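You operate a simulated robot arm through the tools that you are given. There is no shell and no other tool. Be economical: measure what you need, move in short steps, check, and stop when the job is done.

The job below is to be done with a simulated robot arm. You get a single attempt, and the scene is never put back.

TASK
Run 100 ml from the carboy into beaker S-702 and funnel it into the empty cone flask.
Fine: shut the tap; beaker and funnel go back. Set down upright: what you pick out.

The check looks at the end state, three seconds after you hand in, the way a careful person would. Anything else that was tipped, shoved, dropped, spilled or broken makes it a failure.

THE ROBOT
A 6-joint arm with a two-finger parallel gripper on a trunk, on a base that drives. Base frame: it is fixed to the floor where the robot stands at the start and does not move with it; the origin is under the middle of the robot, x ahead of it, y to its left, z up; the surface under the hand at the start is at about z = 850. Lengths are in mm, angles in degrees, forces in N, time in s.
With the tool pointing down near the work surface it reaches from about 320 to 700 mm from the robot's upright axis, wherever it stands. Its first joint turns from -166.0 to 166.0 degrees. Places, roughly: bench under the carboy tap [600, -1200, 800]; carboy tap [600, -1300, 1200]; glass funnel (7x7x9 cm) [500, 0, 900]. Payload 4.1 kg.
The TCP is the grasp point between the finger pads, 23 mm short of the fingertips. In the tool frame z runs along the fingers and y along their closing line. The gripper opens to 94 mm. The fingers are 38 mm wide and 10 mm thick; the gripper's body (54 by 96 mm) begins 39 mm behind the TCP.
Orientation is that of the tool frame in the base frame, as a unit quaternion [x, y, z, w]. With the fingers straight down and closing along the base's y, the tool's x points along the base's -x, its y along +y and its z along -z.

THE INTERFACE
- The arm moves only by the tool send_rows. Its argument "motion" is a list of rows, each a list of 7 numbers: the shift along the base's x, y, z in units of 250 mm (1.0 is 250 mm), then the turn, a rotation vector about the base's x, y, z in units of 60 degrees (1.0 is 60 degrees), then the closure, from 0 (fully open) to 1 (shut). In form: [[tx, ty, tz, rx, ry, rz, gripper], ...]. A call has 1 to 8 rows; each row is the pose to reach, as a shift and turn from the pose commanded when the call began. A call with a number of a shift or a turn outside -1 to 1 is refused whole. Rows are played at 5 a second. More than 50 mm and 8.6 degrees between two rows, or a gripper value outside its range, and nothing of the call is played. Where a pose cannot be reached the arm comes as near as it can. A force on the tool above 90 N (or 10 N above the force at the start of the call, whichever is more), or a blocked arm, ends the call early, and 0.2 s more pass. Each finger travels about 45 mm/s and halts on what it meets, pressing with about 22 N; the grip force reading is that of the motor and also rises with nothing between the fingers. The clock runs only during rows and for 0.2 s after the last one: add rows that repeat a pose to give the fingers time. It gives the time, the measured TCP pose, the force on the tool (base axes), the opening and the grip force at its end, in the units of the frame above (readings bear some noise), with the torque about the TCP (base axes, N m) and any sound that the robot's microphone picked up, and new pictures: "show" is both (left out), scene, wrist or none.
- Cameras (640 x 400 px; columns grow to the right, rows downward): "scene" is now at [3.3, 115.6, 1563.6]; the picture's right is [-0.64, -0.77, 0.00], its down [-0.52, 0.43, -0.73] and it looks along [0.57, -0.47, -0.68] (base axes); focal length 278 px, centre (320, 200). "wrist" rides on the gripper at [86, 16, -75] in the tool frame; the picture's right is [-0.18, 0.98, 0.00], its down [-0.58, -0.11, -0.81] and it looks along [-0.79, -0.15, 0.59] (tool axes); focal length 243 px, centre (320, 200). There is no depth. A picture from a camera that has moved, and an enlarged one, comes with that camera's place and axes in the base frame and with its lens.
- lift_body(by): slides the trunk up (or, below 0, down) by that many mm; the arm and the scene camera ride with it, the base frame stays. It gives what a move gives, with no picture.
- steer(legs): drives the robot by 1 to 6 legs, each [ahead, turn to the left] in mm and degrees, along the robot's own axes; the way and the turn of a leg run together, so that a leg with both is an arc; at most 1500 mm and 180 degrees a leg. The arm and the cameras ride along, it lands a little off, and it stops where it bumps. It gives what a move gives, and a new picture of the scene camera.
- pan_tilt(pan, tilt): turns the head with the scene camera to pan (to the left, within 155 degrees either way) and tilt (down, from -29 to 69), counted from straight ahead of the robot. It gives what a move gives, and a new picture of the scene camera.
- zoom(camera, box): a new picture of the part [left, top, right, bottom] of that camera's present view, enlarged. No time passes.
- job_done(): hands the job in; it is judged then, once.

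Work in short steps. Places have to be worked out from the pictures, the camera data and where the tool is seen: move nearer, look again, correct. Check each grasp and each placing, and mend what went wrong. You have 120 turns and 260 pictures in all, those below and enlarged ones among them. Open the gripper and draw the arm clear of the work before you hand the job in, unless the task says otherwise; then end with one line.

The tools are called after ">>>" as name(argument=value, ...) on one line, values as JSON. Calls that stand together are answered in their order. send_rows: Moves the arm, as the interface text tells. Its arguments: {"type":"object","properties":{"motion":{"type":"array","items":{"type":"array","items":{"type":"number"}}},"show":{"type":"string","enum":["both","scene","wrist","none"]}},"required":["motion"]} The other tools are called the same way: lift_body (by) slides the trunk up or down; steer (legs) drives the base; pan_tilt (pan, tilt) turns the head that bears the scene camera; zoom (camera, box) takes an enlarged picture of a part of a camera's view; job_done () hands the job in.

At the start:

```text
t: 0.0
ee_pos: [394.9, -54.2, 1283.6]
orientation: [0.0, 1.0, 0.0, 0.0]
force: [0.2, 0.1, 0.4]
torque: [0.0, 0.02, -0.02]
finger_gap: 94.0
grasp_force: 0.0
trunk travel left (down, up): [-525.0, 65.0]
robot x, y, heading: [2.9, 5.6, -0.2]
head pan, tilt: [-39.5, 42.8]
```

scene: 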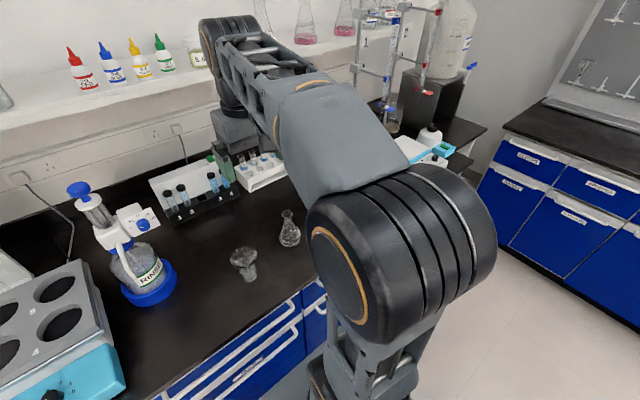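
wrist: 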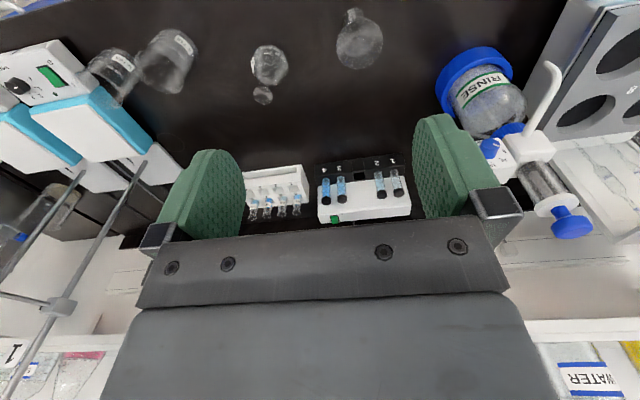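

The wrist view shows beakers at its left, plus the funnel and a flask. I'll look closer at these and at the carboy.

>>> zoom(camera="wrist", box=[60, 0, 400, 212])

>>> pan_tilt(pan=-75, tilt=30)

```text
1.88 times, centred on (230, 106) of wrist
camera zoom: at [309.5, -39.9, 1360.3], right [0.18, 0.98, 0.0], down [0.58, -0.11, 0.81], along [0.79, -0.15, -0.59], focal length 457 px, centre (489, 377)
```

zoom: 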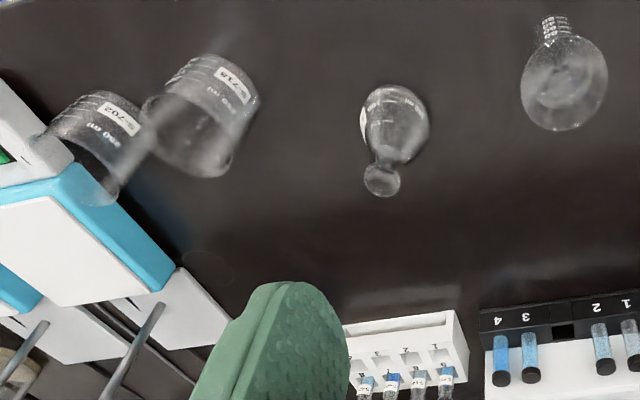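

```text
t: 1.0
ee_pos: [394.8, -55.4, 1283.8]
orientation: [0.0, 1.0, 0.0, 0.0]
force: [0.5, 0.2, 0.0]
torque: [0.06, 0.02, 0.0]
finger_gap: 94.0
grasp_force: 0.1
trunk travel left (down, up): [-525.0, 65.0]
robot x, y, heading: [0.9, 1.3, -0.2]
head pan, tilt: [-75.0, 30.0]
camera scene: at [-37.4, 81.0, 1583.1], right [-0.97, -0.26, 0.0], down [-0.13, 0.48, -0.87], along [0.22, -0.84, -0.5], focal length 278 px, centre (320, 200)
```

scene: 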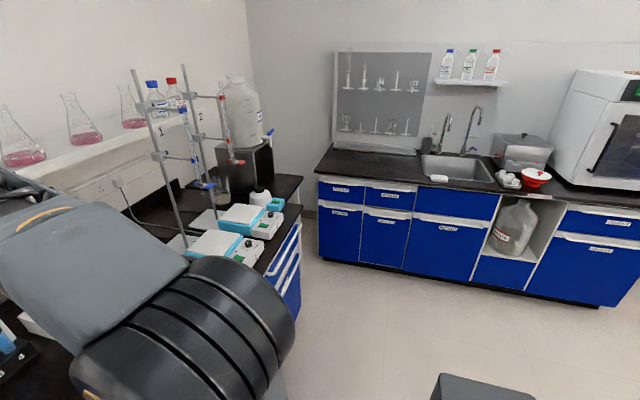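

The carboy stands on a black stand past the hotplates. I'll zoom on it.

>>> zoom(camera="scene", box=[130, 60, 310, 260])

>>> zoom(camera="scene", box=[200, 70, 290, 126])

>>> zoom(camera="wrist", box=[220, 0, 420, 125])

```text
2.00 times, centred on (220, 160) of scene
camera zoom: at [-37.4, 81.0, 1583.1], right [-0.97, -0.26, 0.0], down [-0.13, 0.48, -0.87], along [0.22, -0.84, -0.5], focal length 556 px, centre (520, 280)
```

zoom: 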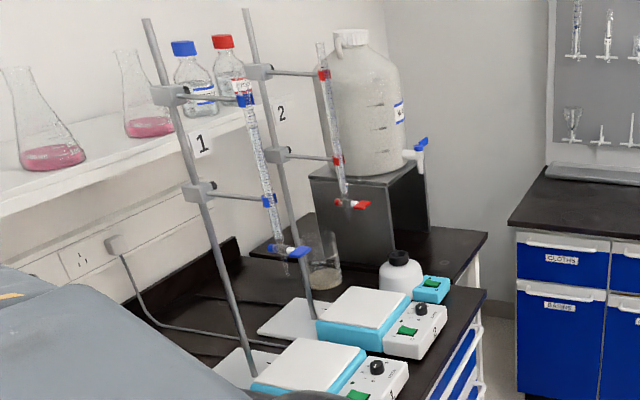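

```text
7.11 times, centred on (245, 98) of scene
camera zoom: at [-37.4, 81.0, 1583.1], right [-0.97, -0.26, 0.0], down [-0.13, 0.48, -0.87], along [0.22, -0.84, -0.5], focal length 1975 px, centre (853, 925)
```

zoom: 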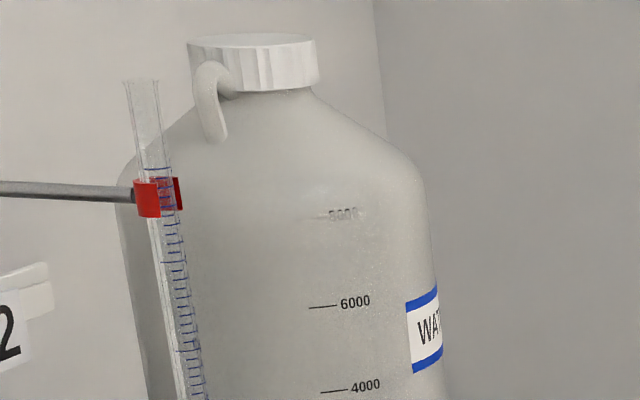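

```text
3.20 times, centred on (320, 62) of wrist
camera zoom: at [309.4, -39.9, 1360.3], right [0.18, 0.98, 0.0], down [0.58, -0.11, 0.81], along [0.79, -0.15, -0.59], focal length 776 px, centre (320, 640)
```

zoom: 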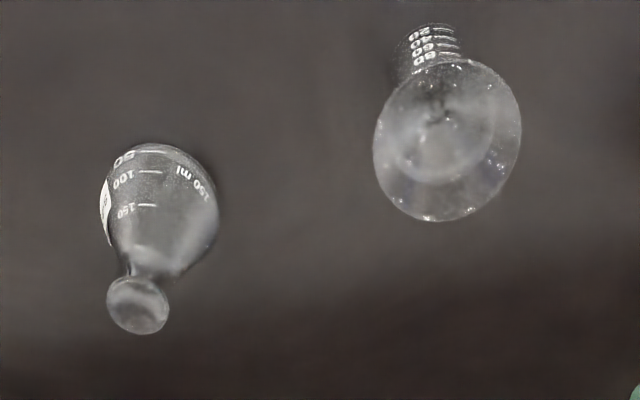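

I'll turn the tool to a level attitude (fingers ahead, camera on top) for side grasps, starting with the first third up in free air.

>>> send_rows(motion=[[0, 0, 0, 0.088, 0, -0.088, 0], [0, 0, 0, 0.177, 0, -0.177, 0], [0, 0, 0, 0.265, 0, -0.265, 0], [0, 0, 0, 0.354, 0, -0.354, 0], [0, 0, 0, 0.442, 0, -0.442, 0], [0, 0, 0, 0.53, 0, -0.53, 0], [0, 0, 0, 0.619, 0, -0.619, 0], [0, 0, 0, 0.707, 0, -0.707, 0]], show="both")

```text
t: 2.8
ee_pos: [393.3, -55.7, 1284.6]
orientation: [0.354, 0.866, 0.354, 0.0]
force: [0.3, -0.9, 0.4]
torque: [0.0, 0.0, 0.04]
finger_gap: 93.9
grasp_force: 0.1
trunk travel left (down, up): [-525.0, 65.0]
robot x, y, heading: [-6.7, 1.6, 0.1]
head pan, tilt: [-75.0, 30.0]
camera scene: at [-37.5, 80.9, 1583.1], right [-0.97, -0.26, 0.0], down [-0.13, 0.48, -0.87], along [0.22, -0.84, -0.5], focal length 278 px, centre (320, 200)
camera wrist: at [321.9, -41.0, 1373.4], right [0.74, 0.38, 0.56], down [0.17, -0.91, 0.39], along [0.65, -0.2, -0.73], focal length 243 px, centre (320, 200)
```

scene: 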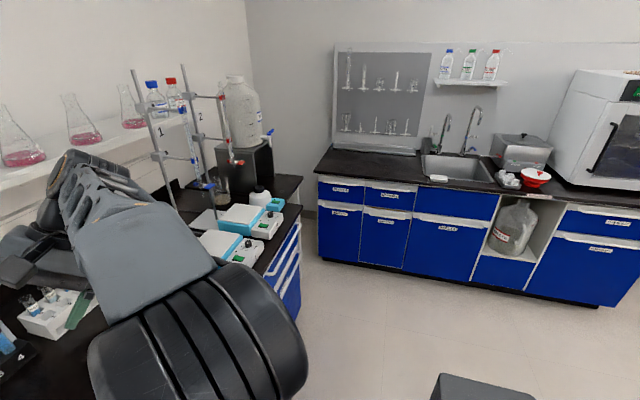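
wrist: 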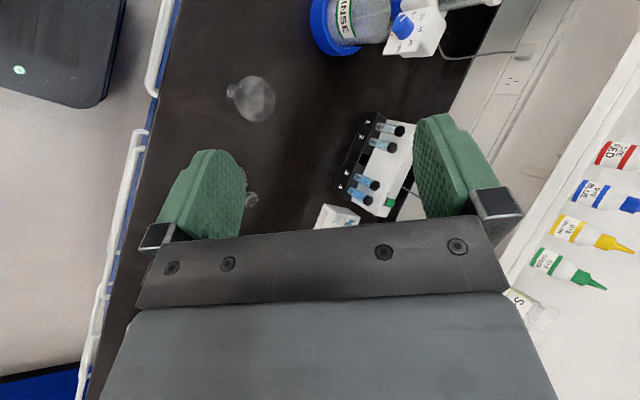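

The turn works; I continue it.

>>> send_rows(motion=[[0, 0, 0, 0.088, 0, -0.088, 0], [0, 0, 0, 0.177, 0, -0.177, 0], [0, 0, 0, 0.265, 0, -0.265, 0], [0, 0, 0, 0.354, 0, -0.354, 0], [0, 0, 0, 0.442, 0, -0.442, 0], [0, 0, 0, 0.53, 0, -0.53, 0], [0, 0, 0, 0.619, 0, -0.619, 0], [0, 0, 0, 0.707, 0, -0.707, 0]], show="none")

>>> send_rows(motion=[[0, 0, 0, 0.088, 0, -0.088, 0], [0, 0, 0, 0.177, 0, -0.177, 0], [0, 0, 0, 0.265, 0, -0.265, 0], [0, 0, 0, 0.354, 0, -0.354, 0], [0, 0, 0, 0.442, 0, -0.442, 0], [0, 0, 0, 0.53, 0, -0.53, 0], [0, 0, 0, 0.619, 0, -0.619, 0], [0, 0, 0, 0.707, 0, -0.707, 0]], show="both")

```text
t: 4.6
ee_pos: [393.8, -56.9, 1283.9]
orientation: [0.613, 0.498, 0.613, 0.0]
force: [0.5, 1.2, 0.3]
torque: [0.0, -0.02, -0.01]
finger_gap: 94.0
grasp_force: 0.1
trunk travel left (down, up): [-525.0, 65.0]
robot x, y, heading: [-1.6, 1.5, -0.1]
head pan, tilt: [-75.0, 30.0]
```

```text
t: 6.4
ee_pos: [396.0, -56.5, 1286.8]
orientation: [0.707, 0.0, 0.707, -0.001]
force: [0.1, 0.2, 1.6]
torque: [0.0, -0.01, 0.0]
finger_gap: 93.8
grasp_force: 0.1
out of reach, approached as far as the arm can: row 8
trunk travel left (down, up): [-525.0, 65.0]
robot x, y, heading: [2.9, 0.8, -0.1]
head pan, tilt: [-75.0, 30.0]
camera scene: at [-37.5, 80.9, 1583.1], right [-0.97, -0.26, 0.0], down [-0.13, 0.48, -0.87], along [0.22, -0.84, -0.5], focal length 278 px, centre (320, 200)
camera wrist: at [323.6, -73.5, 1374.9], right [0.0, -0.98, -0.19], down [-0.81, 0.11, -0.58], along [0.59, 0.15, -0.79], focal length 243 px, centre (320, 200)
```

scene: 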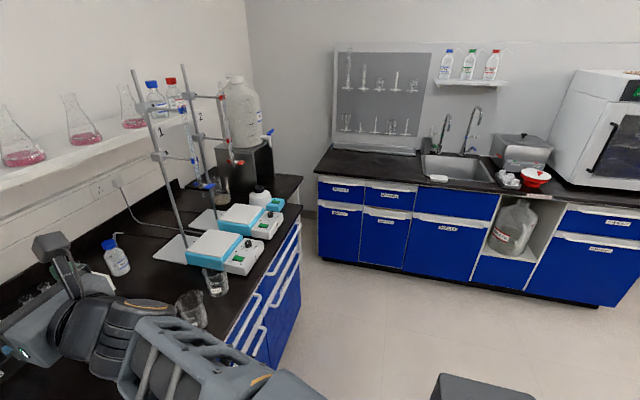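
wrist: 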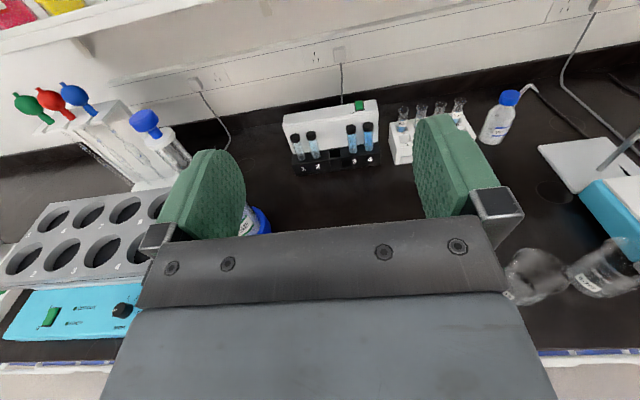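

Now level, and the scene camera sees the beakers. I'll look at the bench ahead and zoom.

>>> zoom(camera="scene", box=[150, 240, 270, 360])

>>> pan_tilt(pan=-35, tilt=55)

>>> zoom(camera="wrist", box=[480, 200, 640, 320])

```text
3.33 times, centred on (210, 300) of scene
camera zoom: at [-37.5, 80.9, 1583.1], right [-0.97, -0.26, 0.0], down [-0.13, 0.48, -0.87], along [0.22, -0.84, -0.5], focal length 926 px, centre (687, -133)
```

zoom: 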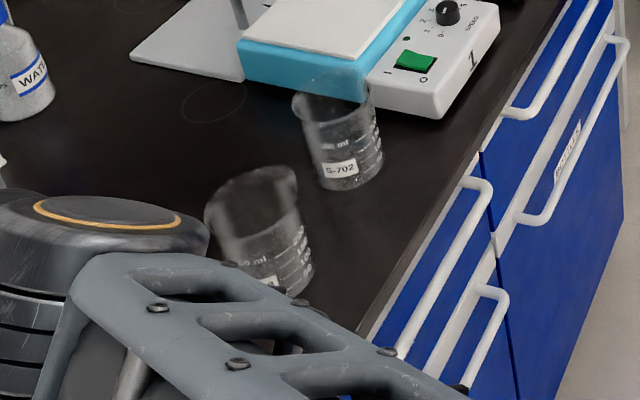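

```text
t: 7.5
ee_pos: [396.5, -56.2, 1286.7]
orientation: [0.707, 0.0, 0.707, 0.0]
force: [-1.0, 0.8, -0.4]
torque: [0.01, -0.02, 0.01]
finger_gap: 94.3
grasp_force: 0.1
trunk travel left (down, up): [-525.0, 65.0]
robot x, y, heading: [0.1, 4.1, 0.0]
head pan, tilt: [-35.0, 55.0]
camera scene: at [-1.8, 126.9, 1547.1], right [-0.57, -0.82, 0.0], down [-0.67, 0.47, -0.57], along [0.47, -0.33, -0.82], focal length 278 px, centre (320, 200)
```

scene: 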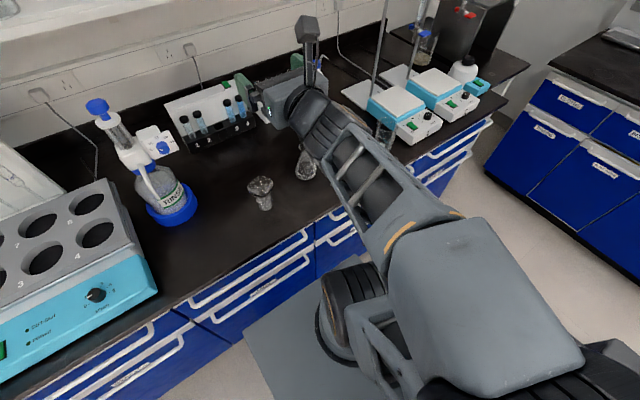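

```text
3.33 times, centred on (560, 260) of wrist
camera zoom: at [323.7, -73.3, 1375.1], right [0.0, -0.98, -0.18], down [-0.81, 0.11, -0.58], along [0.59, 0.15, -0.79], focal length 809 px, centre (-480, 0)
```

zoom: 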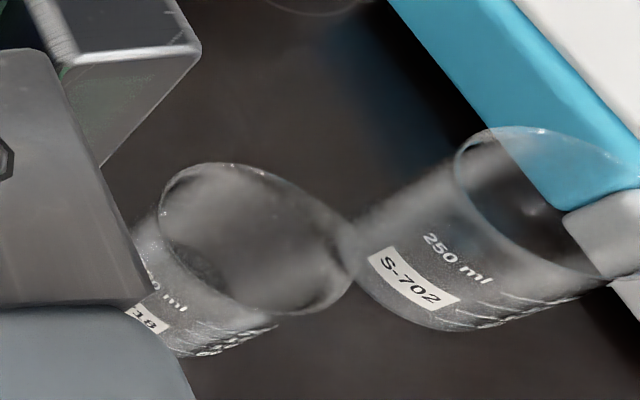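

The funnel and flask are visible. I'll zoom on them.

>>> zoom(camera="scene", box=[225, 130, 345, 220])

>>> zoom(camera="scene", box=[340, 0, 500, 140])

```text
4.44 times, centred on (285, 175) of scene
camera zoom: at [-1.8, 126.9, 1547.1], right [-0.57, -0.82, 0.0], down [-0.67, 0.47, -0.57], along [0.47, -0.33, -0.82], focal length 1234 px, centre (476, 311)
```

zoom: 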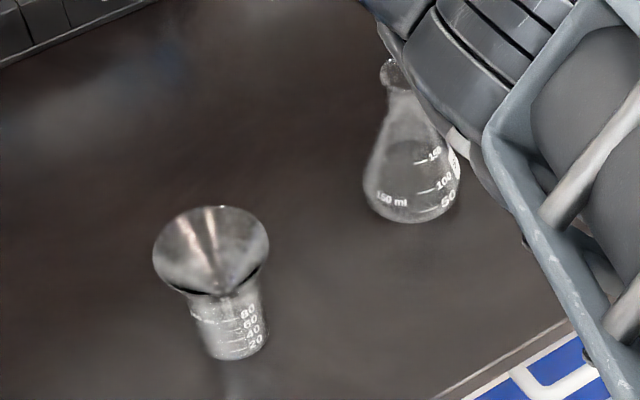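

```text
2.86 times, centred on (420, 70) of scene
camera zoom: at [-1.8, 126.9, 1547.1], right [-0.57, -0.82, 0.0], down [-0.67, 0.47, -0.57], along [0.47, -0.33, -0.82], focal length 794 px, centre (34, 571)
```

zoom: 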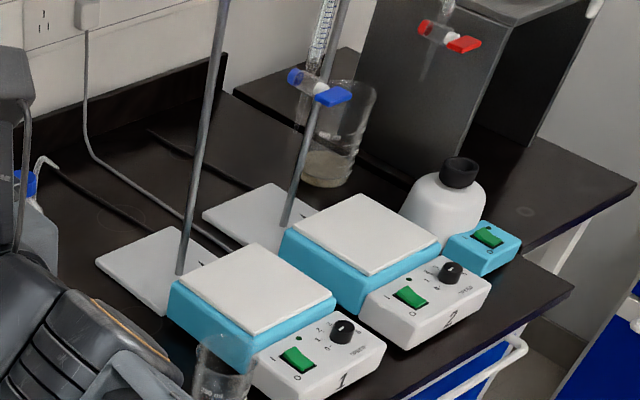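

The funnel stands in a small 100 ml beaker; the flask beside it is empty. I'll lower the hand towards the funnel for a closer view.

>>> send_rows(motion=[[-0.04, 0.04, -0.18, 0, 0, 0, 0], [-0.08, 0.08, -0.36, 0, 0, 0, 0], [-0.12, 0.12, -0.54, 0, 0, 0, 0], [-0.16, 0.16, -0.72, 0, 0, 0, 0], [-0.2, 0.2, -0.9, 0, 0, 0, 0]])

```text
t: 8.7
ee_pos: [470.2, -58.5, 1009.2]
orientation: [0.703, 0.007, 0.711, -0.003]
force: [-2.7, 0.9, -9.8]
torque: [0.02, -0.61, -0.03]
finger_gap: 93.9
grasp_force: 0.2
out of reach, approached as far as the arm can: row 1, 2, 3, 4, 5
trunk travel left (down, up): [-525.0, 65.0]
robot x, y, heading: [-0.5, 2.0, 0.2]
head pan, tilt: [-35.0, 55.0]
camera scene: at [1.1, 125.6, 1546.9], right [-0.57, -0.82, 0.0], down [-0.67, 0.47, -0.57], along [0.47, -0.33, -0.82], focal length 278 px, centre (320, 200)
camera wrist: at [397.5, -77.0, 1097.7], right [0.02, -0.98, -0.18], down [-0.8, 0.09, -0.59], along [0.6, 0.15, -0.79], focal length 243 px, centre (320, 200)
```

scene: 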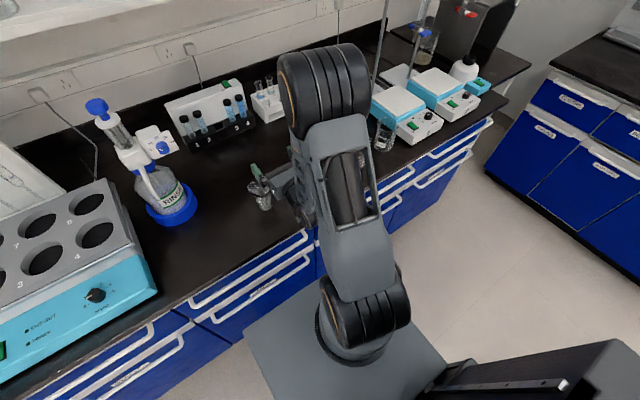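
wrist: 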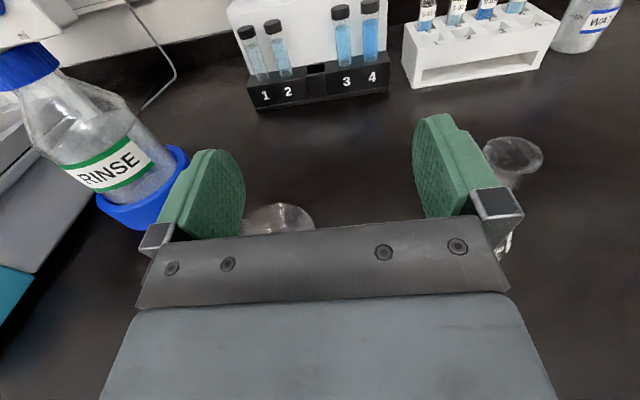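

It was pushed to x≈470 since the level pose can't be nearer. I'll rise 60 mm and check the force.

>>> send_rows(motion=[[0.2, 0, 0.1, 0, 0, 0, 0], [0.2, 0, 0.2, 0, 0, 0, 0], [0.2, 0, 0.2, 0, 0, 0, 0]])

```text
refused: row 1 steps farther than a row can; nothing moved
```

The command was probably x≈346; I'll step back to a reachable command.

>>> send_rows(motion=[[0.18, 0, 0, 0, 0, 0, 0], [0.36, 0, 0, 0, 0, 0, 0], [0.5, 0, 0, 0, 0, 0, 0], [0.5, 0, 0, 0, 0, 0, 0]])

```text
t: 9.7
ee_pos: [592.5, -84.3, 1003.6]
orientation: [0.708, 0.006, 0.707, -0.006]
force: [0.0, 0.7, -0.7]
torque: [-0.01, 0.01, 0.04]
finger_gap: 94.1
grasp_force: 0.0
out of reach, approached as far as the arm can: row 1, 2, 3, 4
trunk travel left (down, up): [-525.0, 65.0]
robot x, y, heading: [-0.1, 4.0, 0.2]
head pan, tilt: [-35.0, 55.0]
camera scene: at [-1.6, 126.8, 1547.1], right [-0.57, -0.82, 0.0], down [-0.67, 0.47, -0.57], along [0.47, -0.33, -0.82], focal length 278 px, centre (320, 200)
camera wrist: at [519.2, -103.5, 1093.0], right [0.02, -0.98, -0.18], down [-0.81, 0.09, -0.58], along [0.59, 0.16, -0.79], focal length 243 px, centre (320, 200)
```

scene: 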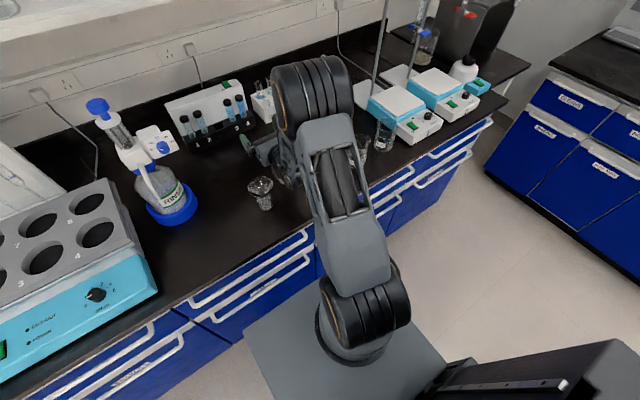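
wrist: 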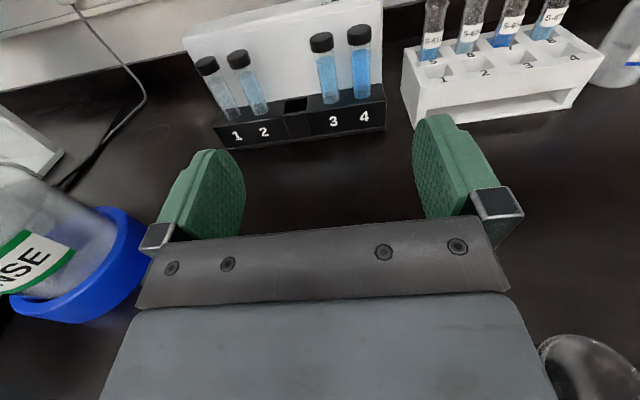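

The level pose is cramped this near the bench. I'll lift the trunk 65 mm for clearance and back the robot 250 mm off.

>>> lift_body(by=65)

>>> steer(legs=[[-250, 0]])

```text
t: 10.7
ee_pos: [591.8, -85.4, 1069.5]
orientation: [0.708, 0.007, 0.706, -0.007]
force: [0.2, -0.4, -0.9]
torque: [-0.01, -0.01, 0.01]
finger_gap: 94.1
grasp_force: 0.0
trunk travel left (down, up): [-590.0, 0.0]
robot x, y, heading: [-2.1, 2.3, 0.1]
head pan, tilt: [-35.0, 55.0]
```

```text
t: 12.6
ee_pos: [337.9, -84.4, 1069.8]
orientation: [0.708, 0.007, 0.706, -0.007]
force: [0.1, 0.2, 1.2]
torque: [0.03, 0.01, 0.01]
finger_gap: 94.1
grasp_force: 0.1
trunk travel left (down, up): [-590.0, 0.0]
robot x, y, heading: [-257.1, 2.9, 0.1]
head pan, tilt: [-35.0, 55.0]
camera scene: at [-256.0, 126.8, 1612.1], right [-0.57, -0.82, 0.0], down [-0.67, 0.47, -0.57], along [0.47, -0.33, -0.82], focal length 278 px, centre (320, 200)
```

scene: 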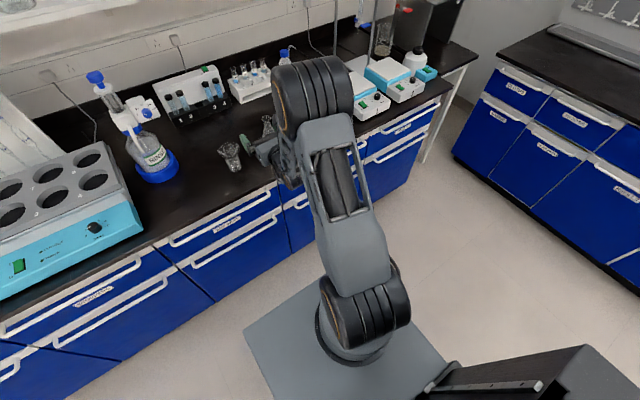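

Now I shift left and forward a little to face the funnel.

>>> send_rows(motion=[[0.08, 0.1, 0, 0, 0, 0, 0], [0.16, 0.2, 0, 0, 0, 0, 0], [0.24, 0.3, 0, 0, 0, 0, 0], [0.24, 0.3, 0, 0, 0, 0, 0]])

```text
t: 13.6
ee_pos: [395.3, -66.2, 1075.5]
orientation: [0.709, 0.023, 0.704, -0.023]
force: [-0.3, 0.9, -0.5]
torque: [0.02, 0.02, -0.01]
finger_gap: 93.8
grasp_force: 0.1
out of reach, approached as far as the arm can: row 1, 2, 3, 4
trunk travel left (down, up): [-590.0, 0.0]
robot x, y, heading: [-254.9, 6.1, 0.3]
head pan, tilt: [-35.0, 55.0]
camera scene: at [-255.4, 126.6, 1612.1], right [-0.57, -0.82, 0.0], down [-0.67, 0.47, -0.57], along [0.47, -0.33, -0.82], focal length 278 px, centre (320, 200)
camera wrist: at [323.7, -88.0, 1164.2], right [0.06, -0.98, -0.18], down [-0.82, 0.06, -0.58], along [0.58, 0.19, -0.8], focal length 243 px, centre (320, 200)
```

scene: 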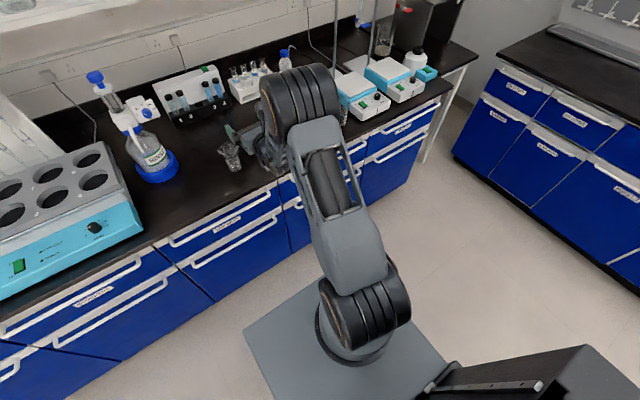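
wrist: 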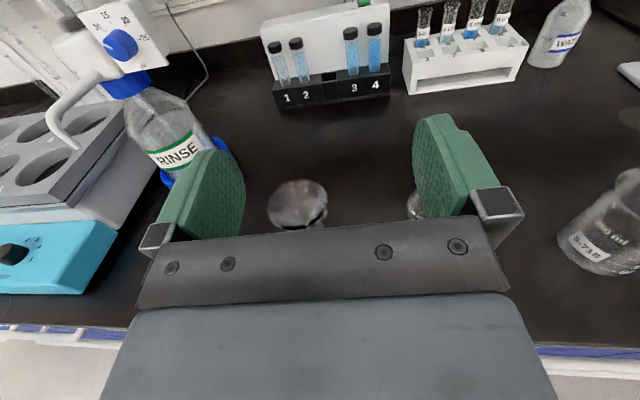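

Moving left is limited while the tool points straight ahead (a wrist limit), so I yaw the tool 17° left and retry.

>>> send_rows(motion=[[0, 0.06, 0, 0, 0, 0.1, 0], [0, 0.12, 0, 0, 0, 0.2, 0], [0, 0.2, 0, 0, 0, 0.3, 0], [0, 0.2, 0, 0, 0, 0.3, 0]])

```text
t: 14.6
ee_pos: [394.4, -12.8, 1076.1]
orientation: [0.698, 0.118, 0.697, -0.118]
force: [0.7, -0.4, -0.1]
torque: [0.01, -0.02, 0.0]
finger_gap: 94.0
grasp_force: 0.0
trunk travel left (down, up): [-590.0, 0.0]
robot x, y, heading: [-253.8, 0.9, 0.2]
head pan, tilt: [-35.0, 55.0]
camera scene: at [-255.3, 126.9, 1612.0], right [-0.57, -0.82, 0.0], down [-0.67, 0.47, -0.57], along [0.47, -0.33, -0.82], focal length 278 px, centre (320, 200)
camera wrist: at [331.7, -53.5, 1163.8], right [0.32, -0.93, -0.18], down [-0.8, -0.16, -0.58], along [0.51, 0.33, -0.79], focal length 243 px, centre (320, 200)
```

scene: 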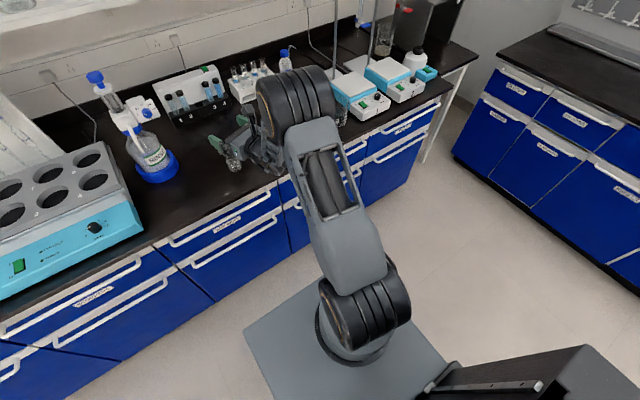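
wrist: 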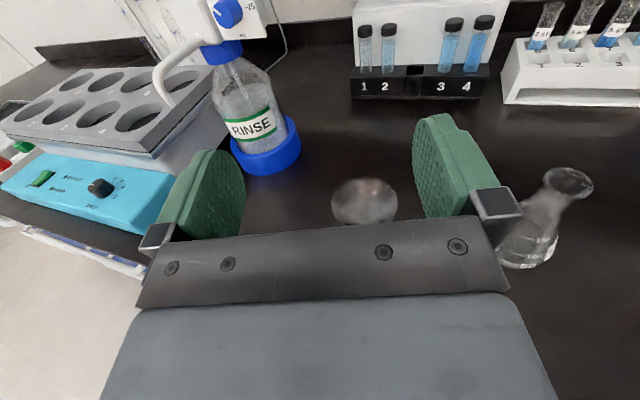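

Funnel rim is judged around (470,-13, z≈960). I go down to rim height at an 80 mm standoff.

>>> send_rows(motion=[[0, -0.03, -0.16, 0, 0, 0, 0], [0, -0.06, -0.32, 0, 0, 0, 0], [0, -0.1, -0.48, 0, 0, 0, 0], [0, -0.1, -0.48, 0, 0, 0, 0]])

```text
t: 15.6
ee_pos: [396.7, -39.3, 954.4]
orientation: [0.698, 0.117, 0.697, -0.117]
force: [1.0, 0.5, 0.9]
torque: [0.02, 0.01, -0.02]
finger_gap: 94.0
grasp_force: 0.0
trunk travel left (down, up): [-590.0, 0.0]
robot x, y, heading: [-251.5, 3.1, 0.0]
head pan, tilt: [-35.0, 55.0]
camera scene: at [-255.2, 126.7, 1612.1], right [-0.57, -0.82, 0.0], down [-0.67, 0.47, -0.57], along [0.47, -0.33, -0.82], focal length 278 px, centre (320, 200)
camera wrist: at [333.1, -79.1, 1042.5], right [0.32, -0.93, -0.18], down [-0.8, -0.16, -0.58], along [0.51, 0.33, -0.79], focal length 243 px, centre (320, 200)
```

scene: 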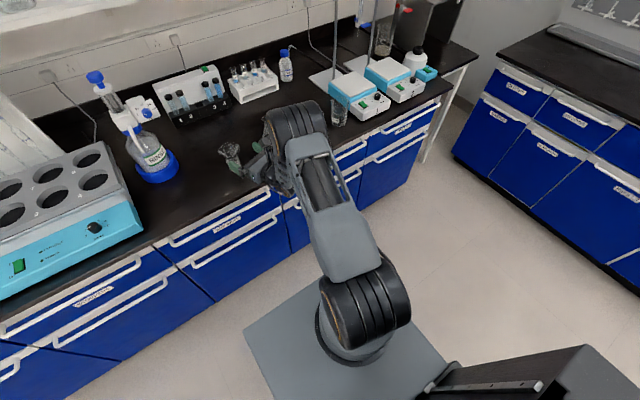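
wrist: 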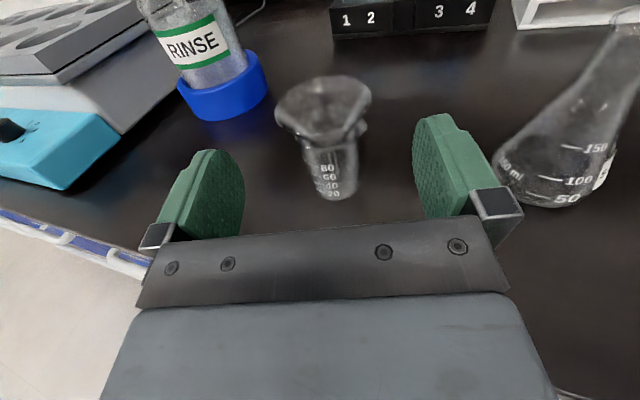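

Funnel is lined up: rim centre about (470,-14), z≈951. I advance along the tool.

>>> send_rows(motion=[[0.1, 0.034, -0.03, 0, 0, 0, 0], [0.2, 0.068, -0.03, 0, 0, 0, 0], [0.294, 0.102, -0.03, 0, 0, 0, 0], [0.294, 0.102, -0.03, 0, 0, 0, 0]])

```text
t: 16.6
ee_pos: [470.2, -10.9, 947.1]
orientation: [0.698, 0.117, 0.696, -0.118]
force: [0.2, -0.4, -0.6]
torque: [0.03, 0.0, 0.0]
finger_gap: 93.9
grasp_force: 0.0
trunk travel left (down, up): [-590.0, 0.0]
robot x, y, heading: [-254.5, 4.3, 0.3]
head pan, tilt: [-35.0, 55.0]
camera scene: at [-255.2, 126.8, 1612.1], right [-0.57, -0.82, 0.0], down [-0.67, 0.47, -0.57], along [0.47, -0.33, -0.82], focal length 278 px, centre (320, 200)
camera wrist: at [406.9, -52.4, 1035.0], right [0.32, -0.93, -0.18], down [-0.8, -0.16, -0.58], along [0.51, 0.33, -0.79], focal length 243 px, centre (320, 200)
```

scene: 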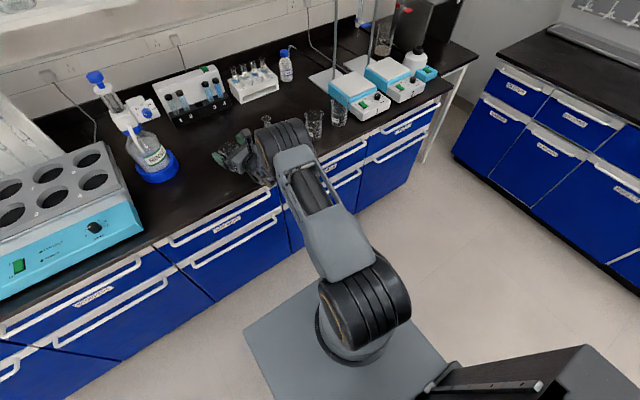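
wrist: 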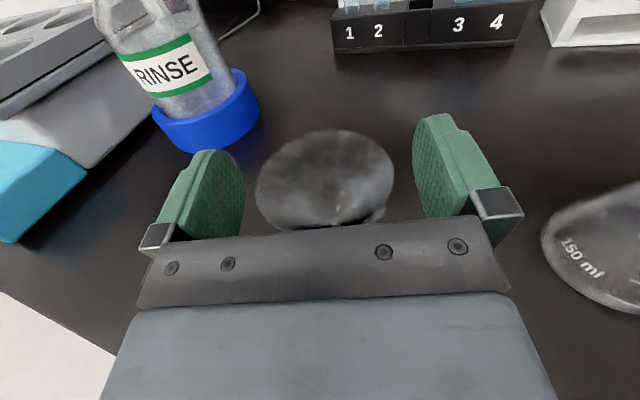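

Centred on the TCP pixel. I close the fingers.

>>> send_rows(motion=[[0, 0, 0, 0, 0, 0, 0.2], [0, 0, 0, 0, 0, 0, 0.4], [0, 0, 0, 0, 0, 0, 0.5], [0, 0, 0, 0, 0, 0, 0.5], [0, 0, 0, 0, 0, 0, 0.5]], show="wrist")

```text
t: 17.8
ee_pos: [470.6, -13.0, 946.5]
orientation: [0.698, 0.117, 0.697, -0.118]
force: [-0.7, 1.5, 0.3]
torque: [-0.03, -0.01, -0.01]
finger_gap: 69.9
grasp_force: 21.3
trunk travel left (down, up): [-590.0, 0.0]
robot x, y, heading: [-253.7, 3.8, 0.1]
head pan, tilt: [-35.0, 55.0]
camera wrist: at [406.6, -52.5, 1035.1], right [0.32, -0.93, -0.18], down [-0.8, -0.16, -0.58], along [0.51, 0.33, -0.79], focal length 243 px, centre (320, 200)
```

wrist: 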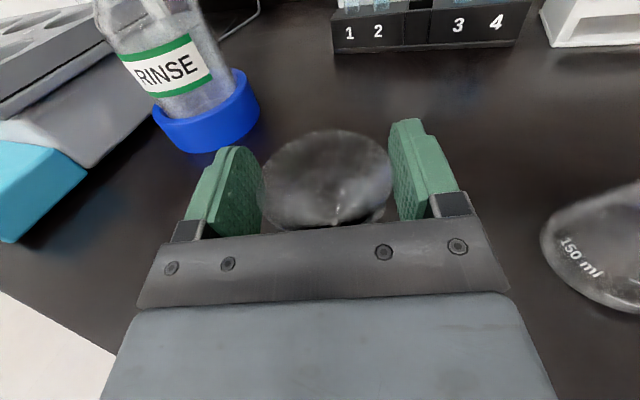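

Gripped at 70 mm. Lift straight up 150 mm.

>>> send_rows(motion=[[0, 0, 0.1, 0, 0, 0, 0.5], [0, 0, 0.25, 0, 0, 0, 0.5], [0, 0, 0.43, 0, 0, 0, 0.5], [0, 0, 0.6, 0, 0, 0, 0.5], [0, 0, 0.6, 0, 0, 0, 0.5]])

```text
t: 19.0
ee_pos: [471.1, -11.9, 1096.4]
orientation: [0.698, 0.117, 0.697, -0.117]
force: [-0.2, -0.6, -0.1]
torque: [0.02, 0.01, 0.01]
finger_gap: 70.1
grasp_force: 21.8
trunk travel left (down, up): [-590.0, 0.0]
robot x, y, heading: [-254.7, 8.6, 0.1]
head pan, tilt: [-35.0, 55.0]
camera scene: at [-255.2, 126.8, 1612.0], right [-0.57, -0.82, 0.0], down [-0.67, 0.47, -0.57], along [0.47, -0.33, -0.82], focal length 278 px, centre (320, 200)
camera wrist: at [407.0, -53.2, 1185.2], right [0.32, -0.93, -0.18], down [-0.8, -0.16, -0.58], along [0.51, 0.33, -0.79], focal length 243 px, centre (320, 200)
```

scene: 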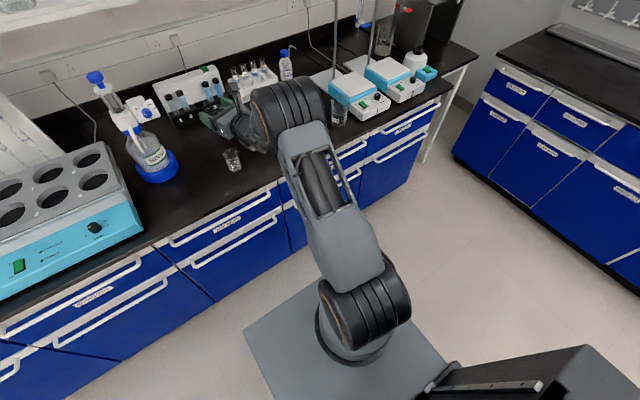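
wrist: 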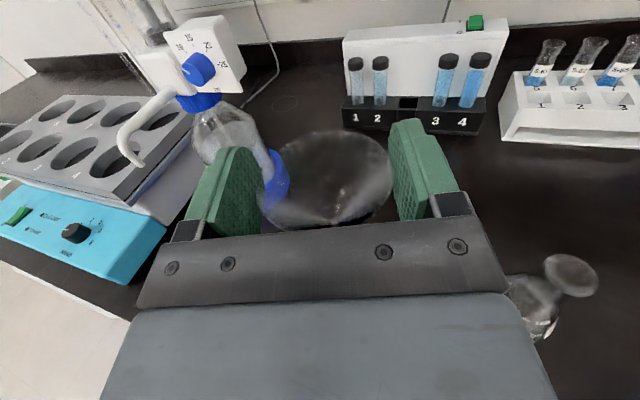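

The small beaker stayed put. I move back and right to measure the flask mouth better from a second point.

>>> send_rows(motion=[[-0.1, -0.1, 0, 0, 0, -0.08, 0.5], [-0.2, -0.2, 0, 0, 0, -0.16, 0.5], [-0.3, -0.3, 0, 0, 0, -0.24, 0.5], [-0.36, -0.4, 0, 0, 0, -0.3, 0.5], [-0.36, -0.4, 0, 0, 0, -0.3, 0.5]])

>>> zoom(camera="wrist", box=[380, 60, 540, 160])

```text
t: 20.2
ee_pos: [378.5, -113.3, 1097.8]
orientation: [0.708, 0.006, 0.706, -0.006]
force: [0.0, -0.2, -0.6]
torque: [-0.02, 0.03, 0.0]
finger_gap: 69.9
grasp_force: 23.0
trunk travel left (down, up): [-590.0, 0.0]
robot x, y, heading: [-251.3, 3.1, -0.1]
head pan, tilt: [-35.0, 55.0]
camera scene: at [-255.2, 126.8, 1612.1], right [-0.57, -0.82, 0.0], down [-0.67, 0.47, -0.57], along [0.47, -0.33, -0.82], focal length 278 px, centre (320, 200)
camera wrist: at [305.6, -130.8, 1187.0], right [0.02, -0.98, -0.18], down [-0.81, 0.09, -0.58], along [0.59, 0.16, -0.79], focal length 243 px, centre (320, 200)
```

scene: 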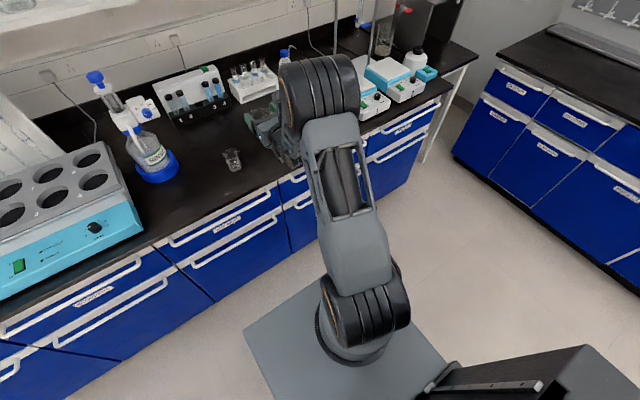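
wrist: 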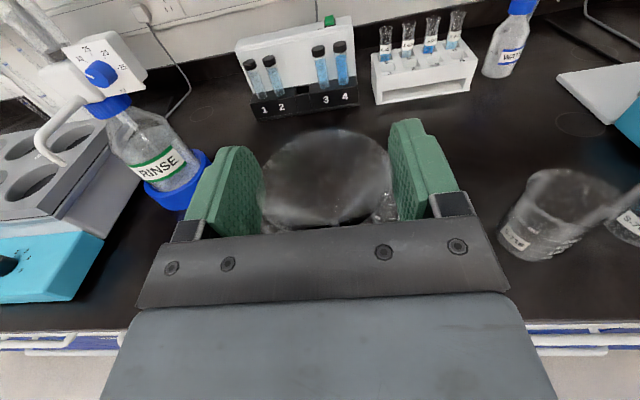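

```text
4.00 times, centred on (460, 110) of wrist
camera zoom: at [305.6, -130.8, 1187.0], right [0.02, -0.98, -0.18], down [-0.81, 0.09, -0.58], along [0.59, 0.16, -0.79], focal length 970 px, centre (-240, 560)
```

zoom: 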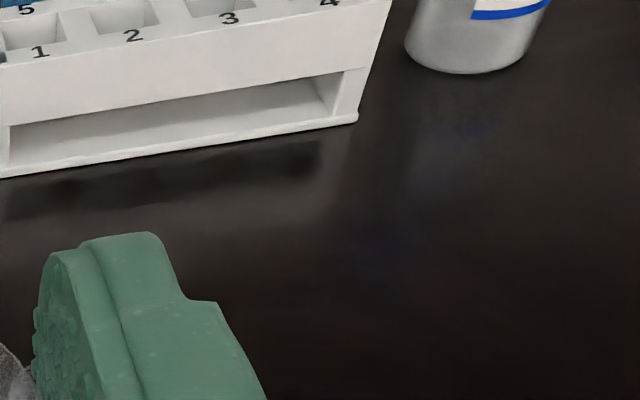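

The flask hid behind the right finger. I shift left to see it past the finger.

>>> send_rows(motion=[[0.0, 0.15, 0, 0, 0, 0.08, 0.5], [0.0, 0.3, 0, 0, 0, 0.16, 0.5], [0.0, 0.3, 0, 0, 0, 0.16, 0.5]], show="wrist")

>>> zoom(camera="wrist", box=[420, 100, 580, 260])

```text
t: 21.0
ee_pos: [377.0, -38.2, 1098.7]
orientation: [0.705, 0.067, 0.703, -0.067]
force: [-0.2, 0.6, -0.1]
torque: [0.01, -0.01, 0.02]
finger_gap: 70.2
grasp_force: 22.0
trunk travel left (down, up): [-590.0, 0.0]
robot x, y, heading: [-252.0, 1.1, 0.0]
head pan, tilt: [-35.0, 55.0]
camera wrist: at [309.6, -68.4, 1187.4], right [0.18, -0.97, -0.18], down [-0.81, -0.04, -0.58], along [0.55, 0.26, -0.79], focal length 243 px, centre (320, 200)
```

wrist: 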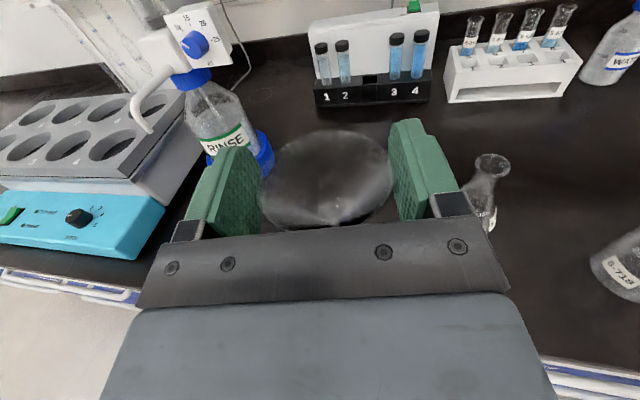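

```text
2.50 times, centred on (500, 180) of wrist
camera zoom: at [309.6, -68.4, 1187.4], right [0.18, -0.97, -0.18], down [-0.81, -0.04, -0.58], along [0.55, 0.26, -0.79], focal length 606 px, centre (-130, 250)
```

zoom: 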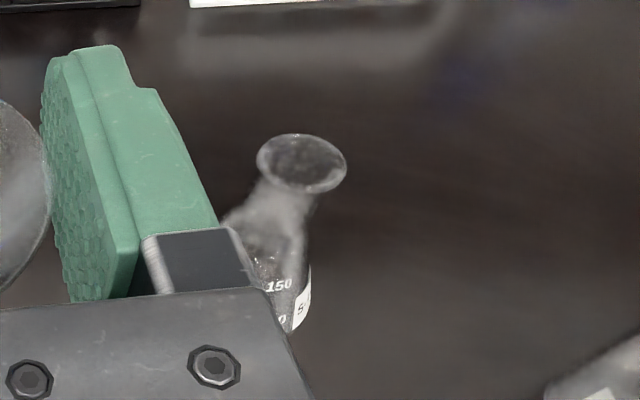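

Mouth centre works out to about (517,-178, z≈972). Now I check how the funnel sits in the fingers.

>>> zoom(camera="wrist", box=[220, 100, 440, 240])

>>> pan_tilt(pan=-15, tilt=35)

```text
2.86 times, centred on (330, 170) of wrist
camera zoom: at [309.6, -68.4, 1187.4], right [0.18, -0.97, -0.18], down [-0.81, -0.04, -0.58], along [0.55, 0.26, -0.79], focal length 693 px, centre (291, 286)
```

zoom: 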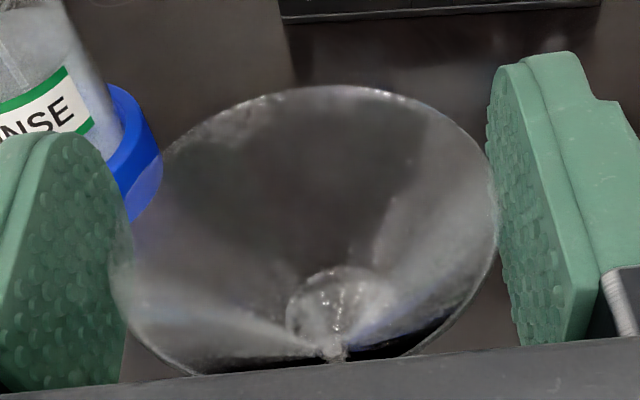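

```text
t: 21.8
ee_pos: [379.2, -38.1, 1099.3]
orientation: [0.705, 0.066, 0.703, -0.066]
force: [-1.1, 0.3, -0.8]
torque: [0.01, 0.0, 0.03]
finger_gap: 69.8
grasp_force: 22.2
trunk travel left (down, up): [-590.0, 0.0]
robot x, y, heading: [-251.6, 2.2, 0.0]
head pan, tilt: [-15.0, 35.0]
camera scene: at [-229.3, 145.3, 1640.2], right [-0.26, -0.97, 0.0], down [-0.55, 0.15, -0.82], along [0.79, -0.21, -0.57], focal length 278 px, centre (320, 200)
```

scene: 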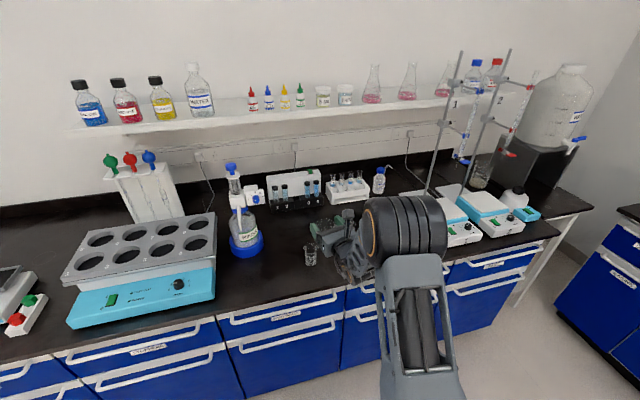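

Funnel rim sits 7 mm ahead, 7 mm below, and 2 mm right of the TCP, hanging vertically. I move it over the flask mouth at this height.

>>> send_rows(motion=[[0.1, -0.11, 0, 0, 0, 0, 0.5], [0.21, -0.224, 0, 0, 0, 0, 0.5], [0.314, -0.336, 0, 0, 0, 0, 0.5], [0.42, -0.448, 0, 0, 0, 0, 0.5], [0.5, -0.53, 0, 0, 0, 0, 0.5], [0.524, -0.559, 0, 0, 0, 0, 0.5], [0.524, -0.559, 0, 0, 0, 0, 0.5]])

>>> zoom(camera="wrist", box=[220, 100, 440, 240])

```text
t: 23.4
ee_pos: [509.2, -179.3, 1097.6]
orientation: [0.704, 0.066, 0.704, -0.066]
force: [0.2, -0.1, -0.4]
torque: [0.01, 0.0, 0.0]
finger_gap: 70.3
grasp_force: 21.6
trunk travel left (down, up): [-590.0, 0.0]
robot x, y, heading: [-251.5, 4.8, 0.2]
head pan, tilt: [-15.0, 35.0]
camera scene: at [-229.3, 145.3, 1640.3], right [-0.26, -0.97, 0.0], down [-0.55, 0.15, -0.82], along [0.79, -0.21, -0.57], focal length 278 px, centre (320, 200)
camera wrist: at [440.0, -208.8, 1185.3], right [0.18, -0.97, -0.18], down [-0.81, -0.04, -0.58], along [0.55, 0.26, -0.79], focal length 243 px, centre (320, 200)
```

scene: 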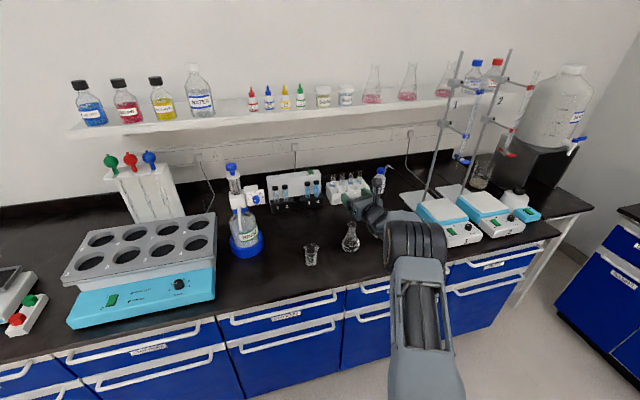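
wrist: 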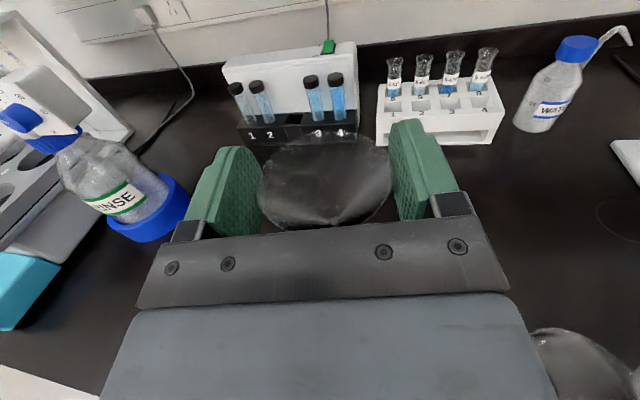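

```text
2.86 times, centred on (330, 170) of wrist
camera zoom: at [440.0, -208.8, 1185.3], right [0.18, -0.97, -0.18], down [-0.81, -0.04, -0.58], along [0.55, 0.26, -0.79], focal length 693 px, centre (291, 286)
```

zoom: 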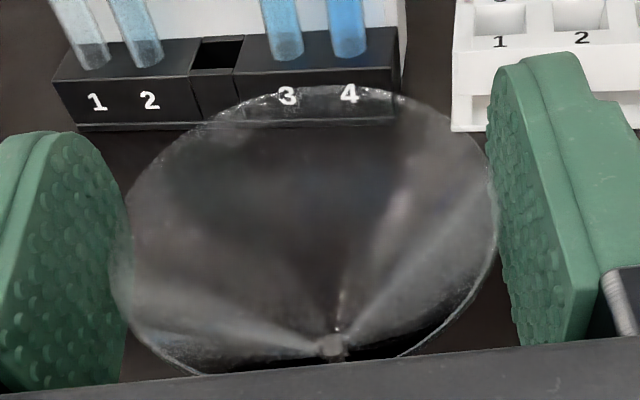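

Flask is now visible to the scene camera with the funnel above it. I zoom for alignment.

>>> zoom(camera="scene", box=[310, 175, 400, 265])

```text
4.44 times, centred on (355, 220) of scene
camera zoom: at [-229.3, 145.3, 1640.3], right [-0.26, -0.97, 0.0], down [-0.55, 0.15, -0.82], along [0.79, -0.21, -0.57], focal length 1234 px, centre (164, 111)
```

zoom: 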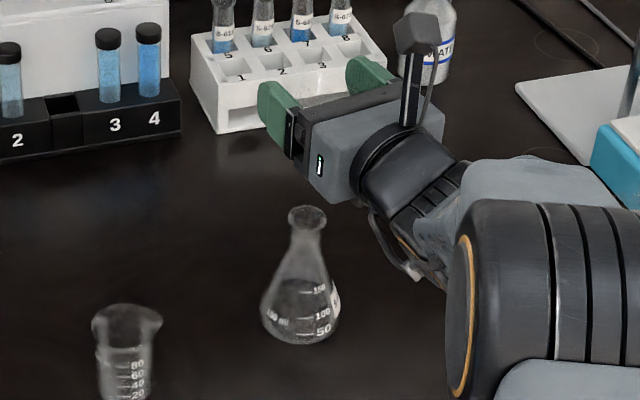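

Scene and wrist estimates agree within ~5 mm. I lower so the stem enters the neck by ~25 mm, watching force.

>>> send_rows(motion=[[-0.004, 0.002, -0.05, 0, 0, 0, 0.5], [-0.004, 0.002, -0.1, 0, 0, 0, 0.5], [-0.004, 0.002, -0.15, 0, 0, 0, 0.5], [-0.004, 0.002, -0.2, 0, 0, 0, 0.5], [-0.004, 0.002, -0.23, 0, 0, 0, 0.5], [-0.004, 0.002, -0.23, 0, 0, 0, 0.5]])

>>> zoom(camera="wrist", box=[220, 100, 440, 240])

>>> zoom(camera="scene", box=[310, 175, 400, 265])

```text
t: 24.8
ee_pos: [508.8, -176.5, 1039.2]
orientation: [0.705, 0.065, 0.703, -0.066]
force: [-0.2, 0.0, 0.0]
torque: [-0.02, -0.02, 0.01]
finger_gap: 70.0
grasp_force: 21.9
trunk travel left (down, up): [-590.0, 0.0]
robot x, y, heading: [-254.0, 3.7, 0.1]
head pan, tilt: [-15.0, 35.0]
camera scene: at [-229.3, 145.3, 1640.3], right [-0.26, -0.97, 0.0], down [-0.55, 0.15, -0.82], along [0.79, -0.21, -0.57], focal length 278 px, centre (320, 200)
camera wrist: at [439.5, -207.6, 1129.2], right [0.18, -0.97, -0.18], down [-0.81, -0.04, -0.58], along [0.55, 0.26, -0.79], focal length 243 px, centre (320, 200)
```

scene: 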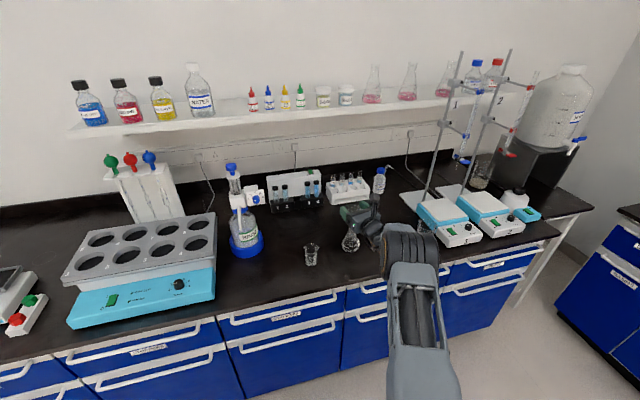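
wrist: 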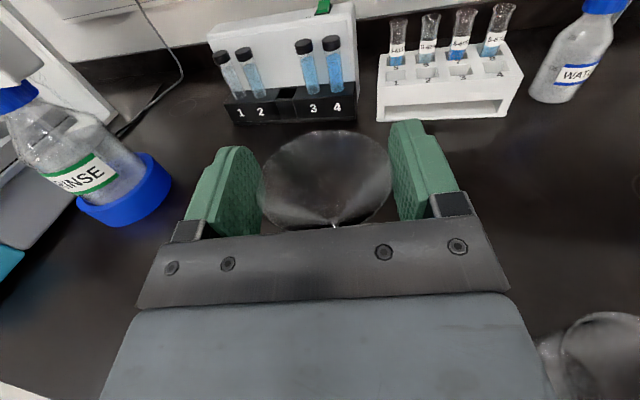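

```text
2.86 times, centred on (330, 170) of wrist
camera zoom: at [439.5, -207.6, 1129.2], right [0.18, -0.97, -0.18], down [-0.81, -0.04, -0.58], along [0.55, 0.26, -0.79], focal length 693 px, centre (291, 286)
```

zoom: 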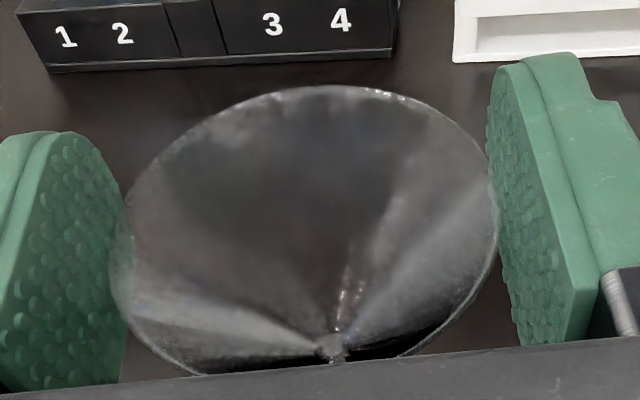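

```text
4.44 times, centred on (355, 220) of scene
camera zoom: at [-229.3, 145.3, 1640.3], right [-0.26, -0.97, 0.0], down [-0.55, 0.15, -0.82], along [0.79, -0.21, -0.57], focal length 1234 px, centre (164, 111)
```

zoom: 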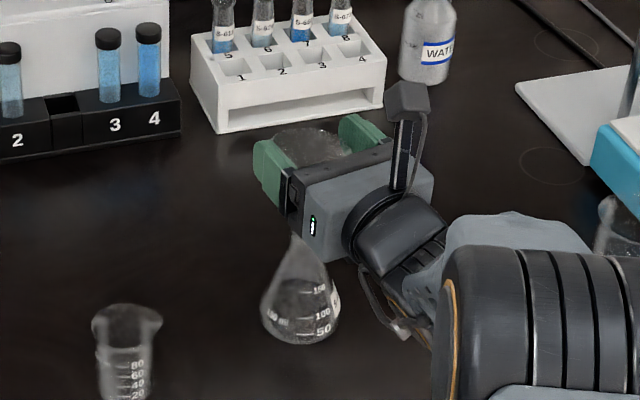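

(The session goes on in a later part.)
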